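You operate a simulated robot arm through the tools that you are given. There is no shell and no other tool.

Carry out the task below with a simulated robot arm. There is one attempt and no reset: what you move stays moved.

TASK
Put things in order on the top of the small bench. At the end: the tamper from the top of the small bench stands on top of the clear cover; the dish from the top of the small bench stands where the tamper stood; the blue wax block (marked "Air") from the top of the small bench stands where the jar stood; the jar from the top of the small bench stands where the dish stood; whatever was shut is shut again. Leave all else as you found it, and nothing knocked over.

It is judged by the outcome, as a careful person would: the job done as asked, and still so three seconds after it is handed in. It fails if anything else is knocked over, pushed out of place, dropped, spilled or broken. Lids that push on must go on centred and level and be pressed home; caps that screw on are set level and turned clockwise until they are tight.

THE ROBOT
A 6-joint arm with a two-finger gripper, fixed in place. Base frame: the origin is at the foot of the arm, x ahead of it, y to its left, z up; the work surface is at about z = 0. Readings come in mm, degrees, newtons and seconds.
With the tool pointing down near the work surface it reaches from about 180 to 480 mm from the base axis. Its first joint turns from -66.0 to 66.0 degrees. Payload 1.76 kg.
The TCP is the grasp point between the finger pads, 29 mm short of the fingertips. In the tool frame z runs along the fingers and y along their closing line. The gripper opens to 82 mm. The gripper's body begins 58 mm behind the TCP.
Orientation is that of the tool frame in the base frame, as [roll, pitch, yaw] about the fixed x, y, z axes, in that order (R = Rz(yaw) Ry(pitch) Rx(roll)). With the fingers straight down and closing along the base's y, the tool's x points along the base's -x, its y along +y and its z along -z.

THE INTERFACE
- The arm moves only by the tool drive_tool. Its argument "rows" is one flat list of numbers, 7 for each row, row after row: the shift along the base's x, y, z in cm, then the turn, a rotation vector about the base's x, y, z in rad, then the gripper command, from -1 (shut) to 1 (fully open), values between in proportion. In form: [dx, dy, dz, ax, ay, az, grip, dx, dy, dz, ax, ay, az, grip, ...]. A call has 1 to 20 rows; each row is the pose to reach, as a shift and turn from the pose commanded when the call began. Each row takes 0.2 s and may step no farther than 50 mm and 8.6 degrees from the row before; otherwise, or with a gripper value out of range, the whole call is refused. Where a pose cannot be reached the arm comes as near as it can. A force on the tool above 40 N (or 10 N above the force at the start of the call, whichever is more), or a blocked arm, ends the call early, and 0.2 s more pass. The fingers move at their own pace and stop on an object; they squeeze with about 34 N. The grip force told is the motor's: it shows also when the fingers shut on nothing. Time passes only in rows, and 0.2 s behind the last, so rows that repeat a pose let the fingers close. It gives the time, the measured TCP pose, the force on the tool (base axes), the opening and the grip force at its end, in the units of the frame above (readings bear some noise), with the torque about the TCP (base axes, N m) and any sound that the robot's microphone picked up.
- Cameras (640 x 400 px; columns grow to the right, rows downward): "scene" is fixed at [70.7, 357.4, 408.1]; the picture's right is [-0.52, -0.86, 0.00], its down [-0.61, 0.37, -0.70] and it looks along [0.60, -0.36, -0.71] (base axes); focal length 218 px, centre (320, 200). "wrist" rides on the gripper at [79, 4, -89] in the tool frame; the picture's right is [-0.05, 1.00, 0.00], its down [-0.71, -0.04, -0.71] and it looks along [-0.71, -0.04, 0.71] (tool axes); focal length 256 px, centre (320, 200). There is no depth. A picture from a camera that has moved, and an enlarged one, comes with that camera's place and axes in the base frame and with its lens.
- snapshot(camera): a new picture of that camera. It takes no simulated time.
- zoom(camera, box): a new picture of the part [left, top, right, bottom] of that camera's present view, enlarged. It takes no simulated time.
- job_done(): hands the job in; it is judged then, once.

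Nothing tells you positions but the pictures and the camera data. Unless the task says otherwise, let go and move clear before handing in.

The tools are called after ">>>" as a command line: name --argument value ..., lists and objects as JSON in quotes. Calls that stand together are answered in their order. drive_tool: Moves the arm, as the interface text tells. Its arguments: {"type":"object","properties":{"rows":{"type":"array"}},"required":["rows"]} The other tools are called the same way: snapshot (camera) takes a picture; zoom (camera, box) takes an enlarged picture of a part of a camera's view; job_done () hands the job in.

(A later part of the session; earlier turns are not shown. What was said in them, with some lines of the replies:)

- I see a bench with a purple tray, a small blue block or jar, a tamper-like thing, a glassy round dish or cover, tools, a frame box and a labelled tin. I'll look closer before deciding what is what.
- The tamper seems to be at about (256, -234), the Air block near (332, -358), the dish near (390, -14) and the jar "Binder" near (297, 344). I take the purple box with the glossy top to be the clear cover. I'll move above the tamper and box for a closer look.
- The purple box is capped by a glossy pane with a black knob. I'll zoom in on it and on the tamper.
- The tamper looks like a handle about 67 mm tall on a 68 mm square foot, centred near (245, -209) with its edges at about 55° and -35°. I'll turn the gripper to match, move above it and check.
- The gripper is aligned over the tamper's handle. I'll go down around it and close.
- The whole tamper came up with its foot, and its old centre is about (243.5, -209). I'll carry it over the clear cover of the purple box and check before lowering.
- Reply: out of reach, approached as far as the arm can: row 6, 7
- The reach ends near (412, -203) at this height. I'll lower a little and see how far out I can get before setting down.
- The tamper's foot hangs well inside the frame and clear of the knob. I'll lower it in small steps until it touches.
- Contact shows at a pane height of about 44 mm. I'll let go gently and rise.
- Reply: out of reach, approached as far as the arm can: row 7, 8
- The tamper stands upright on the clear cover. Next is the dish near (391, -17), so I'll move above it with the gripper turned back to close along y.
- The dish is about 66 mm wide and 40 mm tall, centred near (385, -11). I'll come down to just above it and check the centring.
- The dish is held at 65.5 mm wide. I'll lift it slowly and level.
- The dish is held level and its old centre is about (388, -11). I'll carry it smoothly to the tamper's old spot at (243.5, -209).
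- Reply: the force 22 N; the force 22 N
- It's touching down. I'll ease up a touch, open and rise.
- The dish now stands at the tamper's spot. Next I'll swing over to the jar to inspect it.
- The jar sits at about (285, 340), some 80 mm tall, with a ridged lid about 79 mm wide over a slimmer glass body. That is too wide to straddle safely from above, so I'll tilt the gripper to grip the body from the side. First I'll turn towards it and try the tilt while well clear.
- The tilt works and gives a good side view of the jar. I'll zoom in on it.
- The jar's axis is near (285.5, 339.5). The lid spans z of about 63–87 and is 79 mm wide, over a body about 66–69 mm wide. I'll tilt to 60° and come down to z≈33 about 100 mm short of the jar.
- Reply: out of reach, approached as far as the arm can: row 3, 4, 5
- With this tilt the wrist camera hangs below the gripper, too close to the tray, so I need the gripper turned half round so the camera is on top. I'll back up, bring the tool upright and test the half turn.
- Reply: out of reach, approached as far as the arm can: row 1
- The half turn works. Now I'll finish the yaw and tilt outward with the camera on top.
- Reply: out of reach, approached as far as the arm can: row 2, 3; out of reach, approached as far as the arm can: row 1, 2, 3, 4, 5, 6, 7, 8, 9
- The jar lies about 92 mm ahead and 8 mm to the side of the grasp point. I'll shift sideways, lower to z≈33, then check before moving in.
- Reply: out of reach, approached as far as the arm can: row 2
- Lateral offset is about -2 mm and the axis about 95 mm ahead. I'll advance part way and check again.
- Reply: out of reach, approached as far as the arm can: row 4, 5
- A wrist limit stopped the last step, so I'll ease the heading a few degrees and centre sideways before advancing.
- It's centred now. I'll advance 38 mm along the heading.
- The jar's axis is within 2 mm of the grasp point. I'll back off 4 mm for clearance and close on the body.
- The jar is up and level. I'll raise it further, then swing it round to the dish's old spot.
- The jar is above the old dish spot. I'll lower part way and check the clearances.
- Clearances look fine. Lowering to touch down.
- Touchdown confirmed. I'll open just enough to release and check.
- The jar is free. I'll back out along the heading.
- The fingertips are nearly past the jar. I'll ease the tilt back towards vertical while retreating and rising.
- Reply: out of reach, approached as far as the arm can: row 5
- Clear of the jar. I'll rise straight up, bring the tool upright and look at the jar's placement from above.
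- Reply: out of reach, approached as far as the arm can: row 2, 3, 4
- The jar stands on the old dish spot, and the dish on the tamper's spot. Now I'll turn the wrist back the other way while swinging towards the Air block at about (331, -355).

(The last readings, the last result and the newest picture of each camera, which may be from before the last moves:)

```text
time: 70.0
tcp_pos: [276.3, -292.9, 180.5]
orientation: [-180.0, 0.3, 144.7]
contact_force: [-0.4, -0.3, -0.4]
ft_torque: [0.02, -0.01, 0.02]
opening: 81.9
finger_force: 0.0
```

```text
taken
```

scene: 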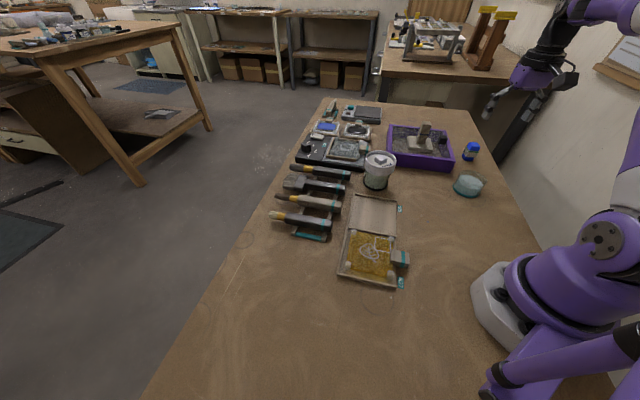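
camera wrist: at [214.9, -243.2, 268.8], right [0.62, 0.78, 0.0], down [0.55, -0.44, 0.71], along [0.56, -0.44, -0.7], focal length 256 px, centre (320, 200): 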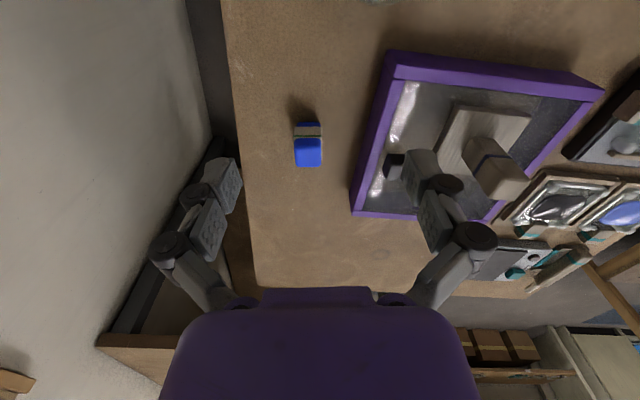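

>>> zoom --camera "wrist" --box '[260, 90, 360, 190]'

>>> zoom --camera "scene" --box '[445, 125, 500, 180]'

```text
4.00 times, centred on (310, 140) of wrist
camera zoom: at [214.9, -243.2, 268.8], right [0.62, 0.78, 0.0], down [0.55, -0.44, 0.71], along [0.56, -0.44, -0.7], focal length 1024 px, centre (360, 440)
```

zoom: 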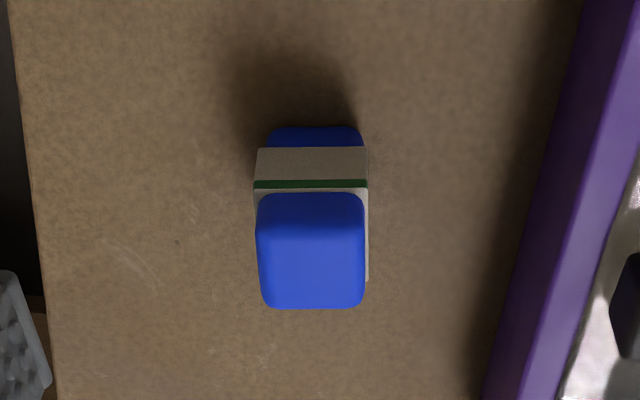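

```text
7.27 times, centred on (472, 152) of scene
camera zoom: at [70.7, 357.4, 408.1], right [-0.52, -0.86, 0.0], down [-0.61, 0.37, -0.7], along [0.6, -0.36, -0.71], focal length 1584 px, centre (-789, 546)
```

zoom: 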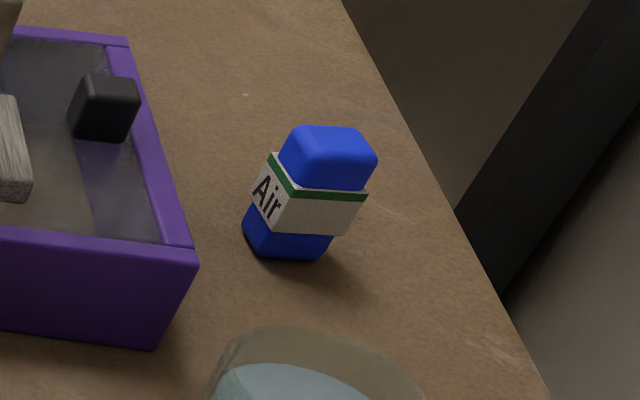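

The block is about 28 mm wide and 42 mm tall, centred near (329, -350), and the gripper is aligned with its faces. I'll narrow the opening to about 51 mm, tilt outward by 15° for reach and come close.

>>> drive_tool --rows '[0.8, -0.8, -1.5, -0.05, -0.0706, 0, 0.25, 1.6, -1.6, -3, -0.1, -0.141, 0, 0.25, 2.4, -2.3, -4.5, -0.15, -0.212, 0, 0.25, 3.0, -3.0, -6, -0.15, -0.212, 0, 0.25, 3.6, -3.6, -8, -0.15, -0.212, 0, 0.25, 3.6, -3.6, -8, -0.15, -0.212, 0, 0.25]'

>>> snapshot --camera "wrist"

>>> zoom --camera "scene" --box '[420, 80, 540, 190]'

```text
time: 71.4
tcp_pos: [312.6, -327.5, 99.8]
orientation: [-180.0, 15.2, 144.6]
contact_force: [-0.9, 0.2, -0.1]
ft_torque: [0.03, -0.03, 0.01]
opening: 51.5
finger_force: 0.0
```

```text
taken
camera wrist: at [234.5, -267.2, 165.3], right [0.62, 0.79, 0.01], down [0.38, -0.32, 0.87], along [0.69, -0.53, -0.5], focal length 256 px, centre (320, 200)
```

wrist: 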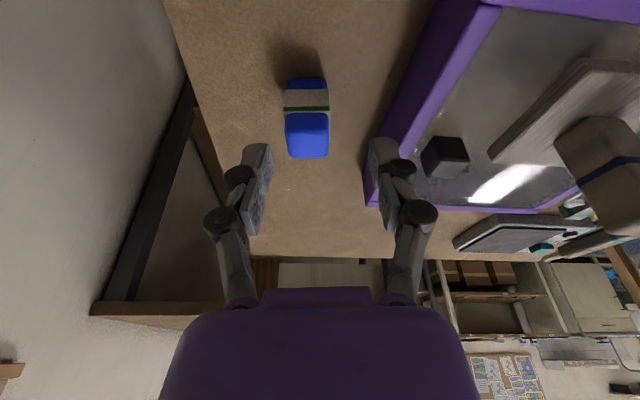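

```text
3.64 times, centred on (480, 135) of scene
camera zoom: at [70.7, 357.4, 408.1], right [-0.52, -0.86, 0.0], down [-0.61, 0.37, -0.7], along [0.6, -0.36, -0.71], focal length 792 px, centre (-262, 436)
```

zoom: 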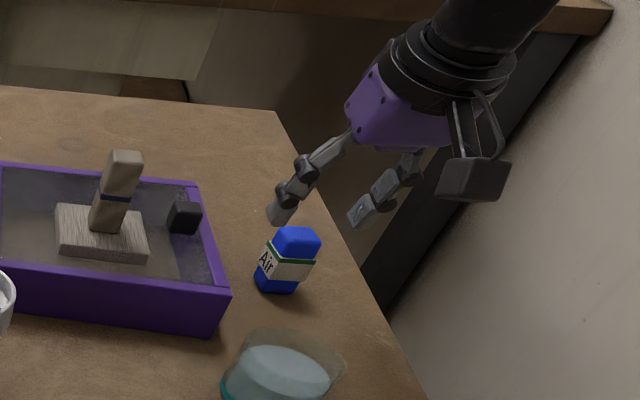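

>>> drive_tool --rows '[0.6, -0.8, -0.5, 0, 0, 0, 0.25, 1.2, -1.6, -1, 0, 0, 0, 0.25, 1.84, -2.35, -1.5, 0, 0, 0, 0.25, 1.84, -2.35, -1.5, 0, 0, 0, 0.25]'

>>> snapshot --camera "wrist"

```text
time: 72.4
tcp_pos: [331.1, -352.0, 84.1]
orientation: [-180.0, 15.1, 144.7]
contact_force: [0.0, -0.2, 0.5]
ft_torque: [-0.02, 0.02, -0.03]
opening: 51.3
finger_force: 0.1
```

```text
taken
camera wrist: at [252.9, -291.2, 150.1], right [0.62, 0.79, 0.01], down [0.39, -0.32, 0.87], along [0.69, -0.53, -0.5], focal length 256 px, centre (320, 200)
```

wrist: 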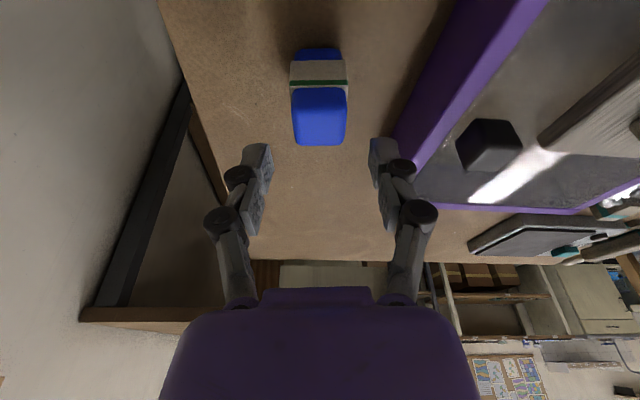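

Well centred. Descending around the block.

>>> drive_tool --rows '[0, 0.1, -1.2, 0, 0, 0, 0.25, 0, 0.1, -2.4, 0, 0, 0, 0.25, 0, 0.1, -3.6, 0, 0, 0, 0.25, 0, 0.1, -4.7, 0, 0, 0, 0.25, 0, 0.1, -4.8, 0, 0, 0, 0.25, 0, 0.1, -4.8, 0, 0, 0, 0.25]'

>>> snapshot --camera "wrist"

>>> zoom --camera "scene" --box '[420, 100, 520, 190]'

```text
time: 73.8
tcp_pos: [331.1, -351.4, 37.1]
orientation: [180.0, 15.1, 144.8]
contact_force: [-0.6, -0.5, -0.3]
ft_torque: [-0.01, -0.01, 0.02]
opening: 51.3
finger_force: 0.1
```

```text
taken
camera wrist: at [252.8, -290.5, 101.8], right [0.62, 0.79, 0.01], down [0.39, -0.32, 0.87], along [0.69, -0.53, -0.5], focal length 256 px, centre (320, 200)
```

wrist: 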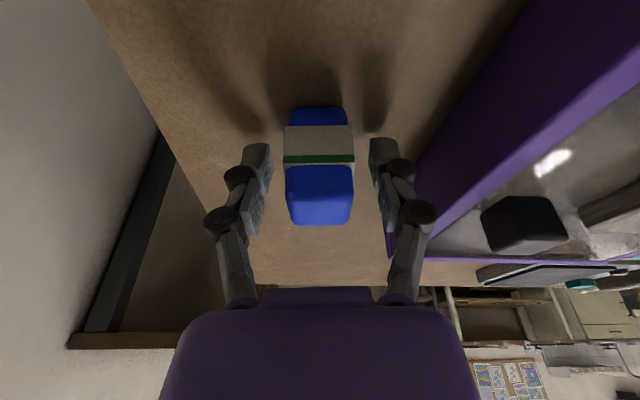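

```text
4.44 times, centred on (470, 145) of scene
camera zoom: at [70.7, 357.4, 408.1], right [-0.52, -0.86, 0.0], down [-0.61, 0.37, -0.7], along [0.6, -0.36, -0.71], focal length 968 px, centre (-347, 444)
```

zoom: 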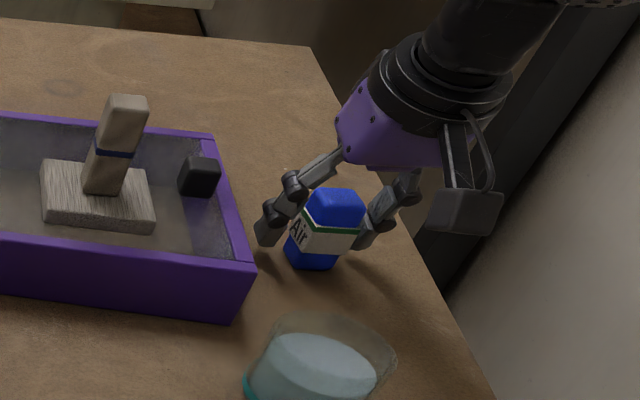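

>>> drive_tool --rows '[0, 0, 0, 0, 0, 0, 0, 0, 0, 0, 0, 0, 0, -0.2, 0, 0, 0, 0, 0, 0, -0.5, 0, 0, 0, 0, 0, 0, -1, 0, 0, 0, 0, 0, 0, -1]'

>>> drive_tool --rows '[0, 0, 0.4, 0, 0, 0, -1, 0, 0, 1.2, 0, 0, 0, -1, 0, 0, 2.2, 0, 0, 0, -1, 0, 0, 3, 0, 0, 0, -1, 0, 0, 3, 0, 0, 0, -1]'

>>> snapshot --camera "wrist"

>>> zoom --camera "scene" --box '[420, 100, 520, 190]'

```text
time: 75.0
tcp_pos: [330.7, -350.7, 36.3]
orientation: [-179.9, 15.1, 144.8]
contact_force: [1.3, -0.2, 2.0]
ft_torque: [0.07, -0.05, -0.02]
opening: 27.0
finger_force: 34.4
```

```text
time: 76.2
tcp_pos: [330.9, -351.5, 66.3]
orientation: [-180.0, 15.1, 144.7]
contact_force: [-0.3, 0.0, -0.3]
ft_torque: [0.02, -0.03, -0.04]
opening: 26.8
finger_force: 34.0
```

```text
taken
camera wrist: at [253.2, -290.7, 132.1], right [0.62, 0.79, 0.01], down [0.38, -0.32, 0.87], along [0.69, -0.53, -0.5], focal length 256 px, centre (320, 200)
```

wrist: 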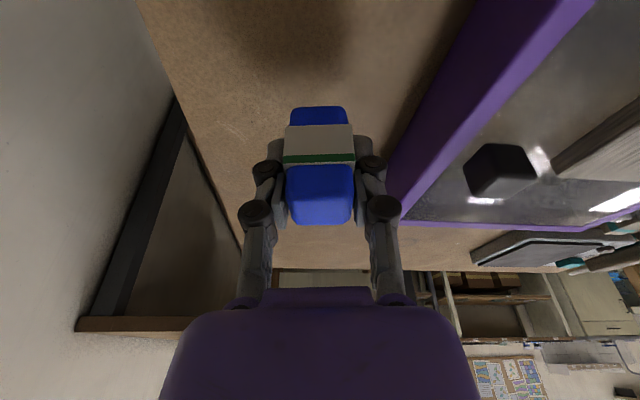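

```text
4.44 times, centred on (470, 145) of scene
camera zoom: at [70.7, 357.4, 408.1], right [-0.52, -0.86, 0.0], down [-0.61, 0.37, -0.7], along [0.6, -0.36, -0.71], focal length 968 px, centre (-347, 444)
```

zoom: 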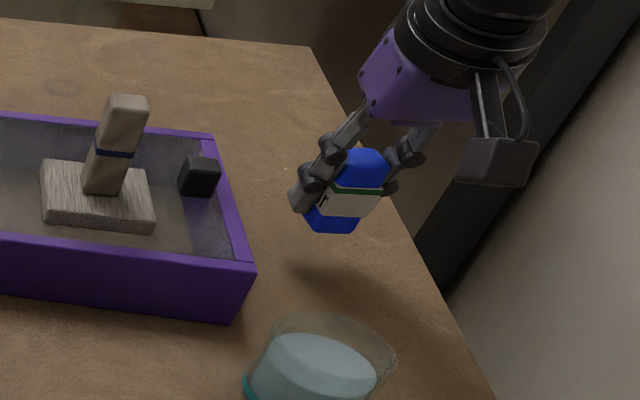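

The block is held upright. I'll raise and retract it, then swing it round to the jar's old place.

>>> drive_tool --rows '[0, 0, 2, 0, 0, 0, -1, -1, 1, 4.5, 0, 0, 0, -1, -3, 3.2, 7, 0, 0, 0, -1, -5.5, 5.9, 9, 0, 0, 0, -1, -8, 8.5, 10.5, 0, 0, 0, -1, -8, 8.5, 10.5, 0, 0, 0, -1]'

>>> drive_tool --rows '[0.88, 0.86, 0, 0, 0, 0.03, -1, 2.56, 2.68, 0, 0, 0, 0.09, -1, 4.49, 5.1, 0, 0, 0, 0.165, -1, 6.51, 8.2, 0, 0, 0, 0.255, -1, 8.22, 11.49, 0, 0, 0, 0.345, -1, 9.58, 14.93, 0, 0, 0, 0.435, -1, 10.58, 18.49, 0, 0, 0, 0.525, -1, 11.22, 22.15, 0, 0, 0, 0.615, -1, 11.49, 25.84, 0, 0, 0, 0.705, -1, 11.38, 29.54, 0, 0, 0, 0.795, -1, 10.9, 33.22, 0, 0, 0, 0.885, -1, 10.05, 36.83, 0, 0, 0, 0.975, -1, 8.84, 40.33, 0, 0, 0, 1.065, -1, 7.29, 43.69, 0, 0, 0, 1.155, -1, 5.4, 46.87, 0, 0, 0, 1.245, -1, 3.2, 49.85, 0, 0, 0, 1.335, -1, 1.14, 52.16, 0, 0, 0, 1.41, -1, -0.64, 53.87, 0, 0, 0, 1.47, -1, -1.57, 54.68, 0, 0, 0, 1.5, -1]'

>>> snapshot --camera "wrist"

>>> snapshot --camera "scene"

```text
time: 77.6
tcp_pos: [250.9, -265.3, 171.5]
orientation: [180.0, 15.1, 144.7]
contact_force: [-0.1, 0.0, 0.1]
ft_torque: [-0.03, 0.02, 0.01]
opening: 26.9
finger_force: 34.2
```

```text
time: 81.6
tcp_pos: [236.2, 280.5, 172.2]
orientation: [-180.0, 15.1, -129.4]
contact_force: [0.7, 0.8, -1.9]
ft_torque: [0.02, 0.0, 0.03]
opening: 26.8
finger_force: 34.0
```

```text
taken
camera wrist: at [170.2, 206.1, 237.2], right [-0.74, 0.67, 0.01], down [0.34, 0.36, 0.87], along [0.58, 0.65, -0.5], focal length 256 px, centre (320, 200)
```

wrist: 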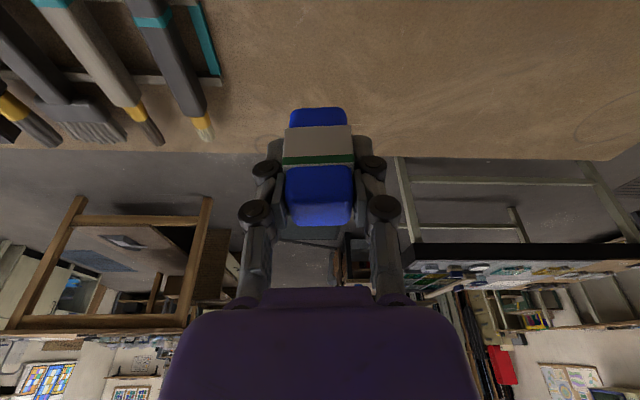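

```text
taken
```

scene: 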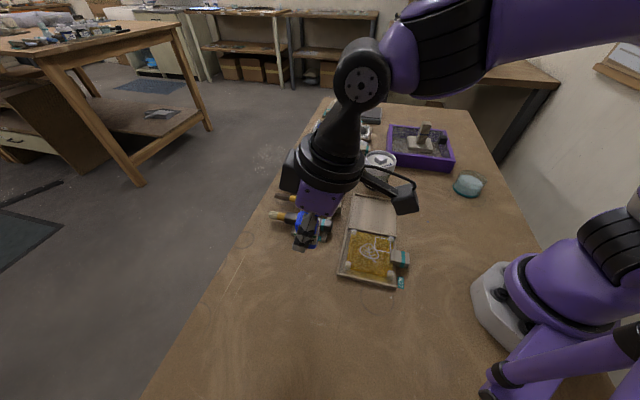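

>>> drive_tool --rows '[0.8, 1, -1, 0, 0, 0, -1, 2, 2.5, -2.5, 0, 0, 0, -1, 3.3, 4, -4.5, 0, 0, 0, -1, 4.4, 5.3, -6.5, 0, 0, 0, -1, 5, 6.1, -8.5, 0, 0, 0, -1, 5, 6.1, -10.5, 0, 0, 0, -1, 5, 6.1, -12, 0, 0, 0, -1, 5, 6.1, -12.3, 0, 0, 0, -1, 5, 6.1, -12.3, 0, 0, 0, -1]'

>>> snapshot --camera "wrist"

>>> zoom --camera "scene" --box '[210, 190, 370, 310]'

```text
time: 83.6
tcp_pos: [285.8, 341.6, 48.4]
orientation: [-179.9, 15.0, -129.3]
contact_force: [-0.7, -0.5, -0.2]
ft_torque: [0.0, 0.01, 0.02]
opening: 27.1
finger_force: 34.4
```

```text
taken
camera wrist: at [220.1, 267.1, 114.4], right [-0.74, 0.67, 0.01], down [0.35, 0.36, 0.87], along [0.58, 0.65, -0.5], focal length 256 px, centre (320, 200)
```

wrist: 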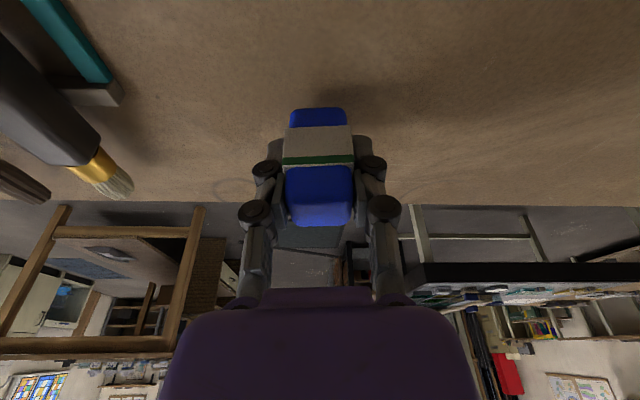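

```text
3.33 times, centred on (290, 250) of scene
camera zoom: at [70.7, 357.4, 408.1], right [-0.52, -0.86, 0.0], down [-0.61, 0.37, -0.7], along [0.6, -0.36, -0.71], focal length 726 px, centre (420, 33)
```

zoom: 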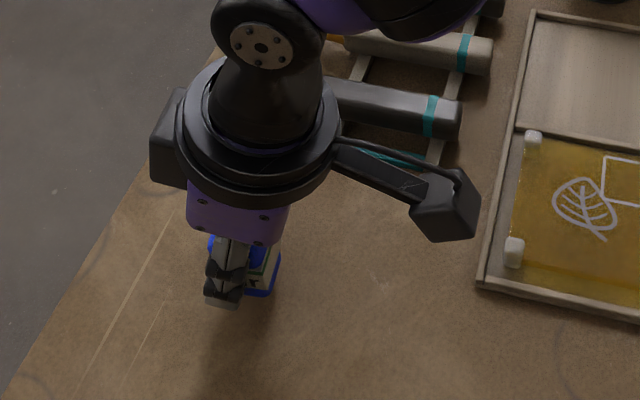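

>>> drive_tool --rows '[0, 0, -0.5, 0, 0, 0, -1, 0, 0, -0.9, 0, 0, 0, -1, 0, 0, -1.05, 0, 0, 0, -1, 0, 0, -1.05, 0, 0, 0, -1]'

>>> drive_tool --rows '[0, 0, -0.07, 0, 0, 0, -1, 0, 0, -0.07, 0, 0, 0, -1]'

```text
time: 84.6
tcp_pos: [286.6, 341.5, 37.9]
orientation: [-179.9, 15.0, -129.3]
contact_force: [-0.6, 0.0, -0.8]
ft_torque: [0.02, 0.0, -0.05]
opening: 27.1
finger_force: 33.9
```

```text
time: 85.2
tcp_pos: [286.6, 341.1, 37.4]
orientation: [179.9, 15.0, -129.2]
contact_force: [-0.4, 1.0, -0.8]
ft_torque: [-0.03, -0.01, 0.0]
opening: 27.1
finger_force: 33.5
```

>>> drive_tool --rows '[0, 0, -0.06, 0, 0, 0, -1, 0, 0, -0.06, 0, 0, 0, -1]'

```text
time: 85.8
tcp_pos: [285.7, 341.4, 37.3]
orientation: [179.9, 15.1, -129.5]
contact_force: [-0.4, -0.4, -0.7]
ft_torque: [-0.02, 0.02, -0.03]
opening: 27.0
finger_force: 34.2
```

>>> drive_tool --rows '[0, 0, -0.06, 0, 0, 0, -1, 0, 0, -0.06, 0, 0, 0, -1]'

```text
time: 86.4
tcp_pos: [285.6, 342.9, 36.2]
orientation: [180.0, 15.1, -129.2]
contact_force: [-0.9, 0.0, 1.5]
ft_torque: [-0.06, -0.04, -0.01]
opening: 26.9
finger_force: 34.2
```

Contact has begun. I'll settle a hair more, let go and withdraw upward.

>>> drive_tool --rows '[0, 0, -0.03, 0, 0, 0, -1, 0, 0, -0.03, 0, 0, 0, -0.33, 0, 0, -0.03, 0, 0, 0, -0.2, 0, 0, -0.03, 0, 0, 0, 0.1, 0, 0, -0.03, 0, 0, 0, 0.4, 0, 0, -0.03, 0, 0, 0, 0.4]'

>>> snapshot --camera "wrist"

```text
time: 87.8
tcp_pos: [285.4, 341.5, 36.6]
orientation: [180.0, 15.1, -129.3]
contact_force: [0.0, 0.0, 0.3]
ft_torque: [-0.01, 0.0, -0.01]
opening: 57.4
finger_force: 0.0
```

```text
taken
camera wrist: at [220.1, 267.3, 101.4], right [-0.74, 0.67, 0.01], down [0.34, 0.36, 0.87], along [0.58, 0.65, -0.5], focal length 256 px, centre (320, 200)
```

wrist: 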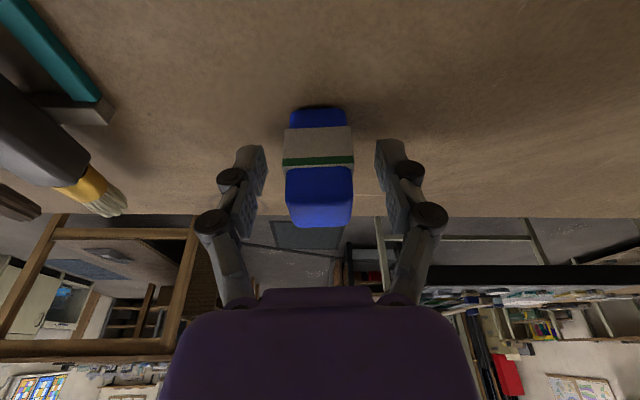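

>>> drive_tool --rows '[-0.2, -0.2, 1, 0, 0, 0, 0.4, -0.5, -0.6, 3, 0, 0, 0, 0.4, -1, -1.2, 6, 0, 0, 0, 0.4, -2, -2.4, 10, 0, 0, 0, 0.4, -3.5, -4.2, 14, 0, 0, 0, 0.6, -6, -7, 17, 0, 0, 0, 0.8, -8.5, -10, 18, 0, 0, 0, 1, -8.5, -13, 18, 0, 0, 0, 1, -8.5, -17, 18, 0, 0, 0, 1]'

>>> snapshot --camera "scene"

>>> snapshot --camera "wrist"

>>> zoom --camera "scene" --box '[210, 210, 330, 310]'

```text
time: 89.8
tcp_pos: [199.4, 171.5, 216.2]
orientation: [-180.0, 15.0, -129.3]
contact_force: [-0.1, 0.1, 0.5]
ft_torque: [0.03, -0.01, 0.03]
opening: 82.3
finger_force: 0.1
```

```text
taken
```

scene: 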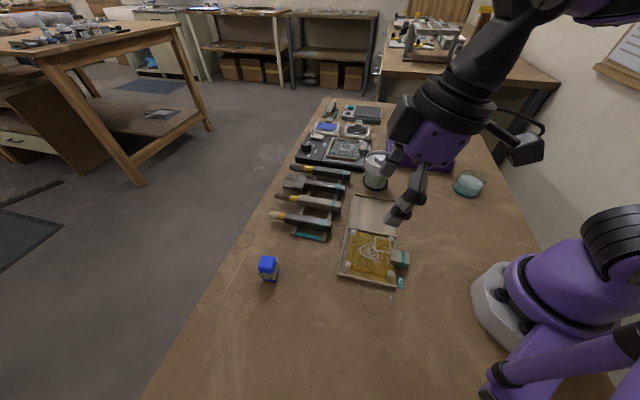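

```text
taken
camera wrist: at [134.3, 96.2, 281.9], right [-0.74, 0.67, 0.01], down [0.35, 0.36, 0.87], along [0.58, 0.65, -0.5], focal length 256 px, centre (320, 200)
```

wrist: 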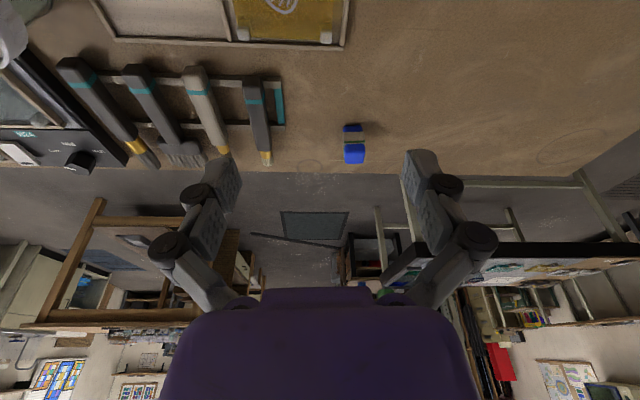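

```text
4.00 times, centred on (270, 260) of scene
camera zoom: at [70.7, 357.4, 408.1], right [-0.52, -0.86, 0.0], down [-0.61, 0.37, -0.7], along [0.6, -0.36, -0.71], focal length 871 px, centre (520, -40)
```

zoom: 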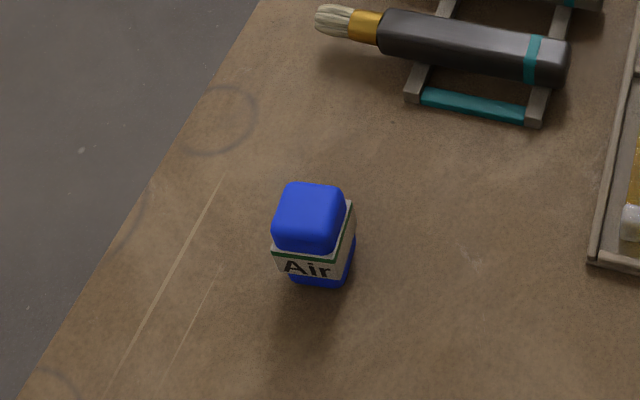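

The block stands upright on the jar's old spot. I'll straighten the tool, move clear and check everything.

>>> drive_tool --rows '[0.5, -3, 1, -0.1, 0.08, 0, 1, 1, -6, 2, -0.2, 0.165, 0, 1, 1.5, -9.5, 3, -0.2, 0.165, 0.1, 1, 2, -13, 3, -0.2, 0.165, 0.1, 1, 2, -17, 3, -0.2, 0.165, 0.1, 1, 2, -21, 3, -0.2, 0.165, 0.1, 1, 2, -25, 3, -0.2, 0.165, 0.1, 1, 2, -25, 3, -0.2, 0.165, 0.1, 1]'

>>> snapshot --camera "scene"

>>> zoom --camera "scene" --box '[290, 95, 500, 215]'

>>> snapshot --camera "wrist"

```text
time: 91.6
tcp_pos: [220.8, -78.0, 246.8]
orientation: [179.1, 0.2, -123.6]
contact_force: [-0.7, 0.2, -0.4]
ft_torque: [0.01, 0.01, 0.01]
opening: 82.3
finger_force: 0.1
```

```text
taken
```

scene: 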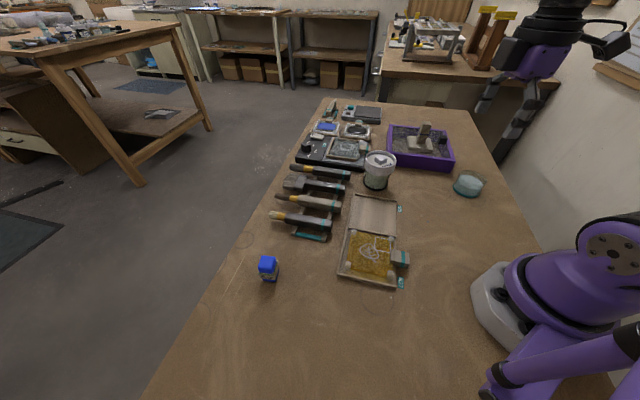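

```text
3.05 times, centred on (395, 155) of scene
camera zoom: at [70.7, 357.4, 408.1], right [-0.52, -0.86, 0.0], down [-0.61, 0.37, -0.7], along [0.6, -0.36, -0.71], focal length 664 px, centre (91, 337)
```

zoom: 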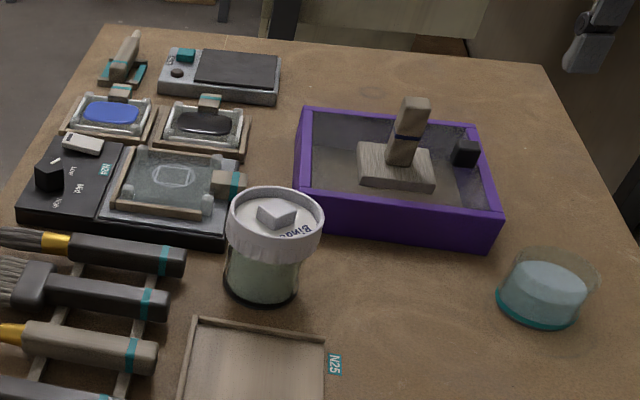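

```text
taken
camera wrist: at [174.7, -142.8, 335.7], right [-0.8, 0.6, 0.01], down [0.43, 0.56, 0.71], along [0.42, 0.57, -0.7], focal length 256 px, centre (320, 200)
```

wrist: 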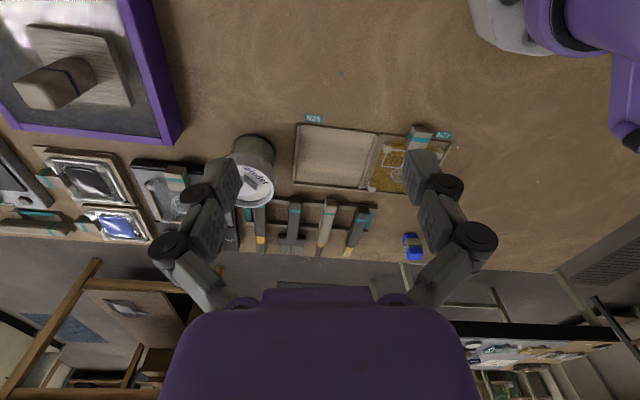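

Everything is in place and the arm is clear:
- **Tamper:** upright on the purple box's clear cover, which is still shut.
- **Dish:** on the tamper's old spot.
- **Jar:** on the dish's old spot, with its lid still on.
- **Air block:** on the jar's old spot.

Everything else looks untouched, so I'm handing the job in.

>>> job_done

```text
The job is handed in.
```

I've handed the job in. In my last pictures everything asked for was in place, with nothing knocked over or out of place:

- **Tamper:** it stands upright on the clear cover of the purple box. I took that to be the cover you meant, and it stayed shut throughout.
- **Dish:** it stands where the tamper stood.
- **Jar ("Binder"):** it stands where the dish stood, about 5 mm off the exact spot because I kept clear of the nearest brush. Its lid stayed on.
- **Blue wax block ("Air"):** it stands upright where the jar stood.

The arm let go of everything and was clear of the objects when I handed in.
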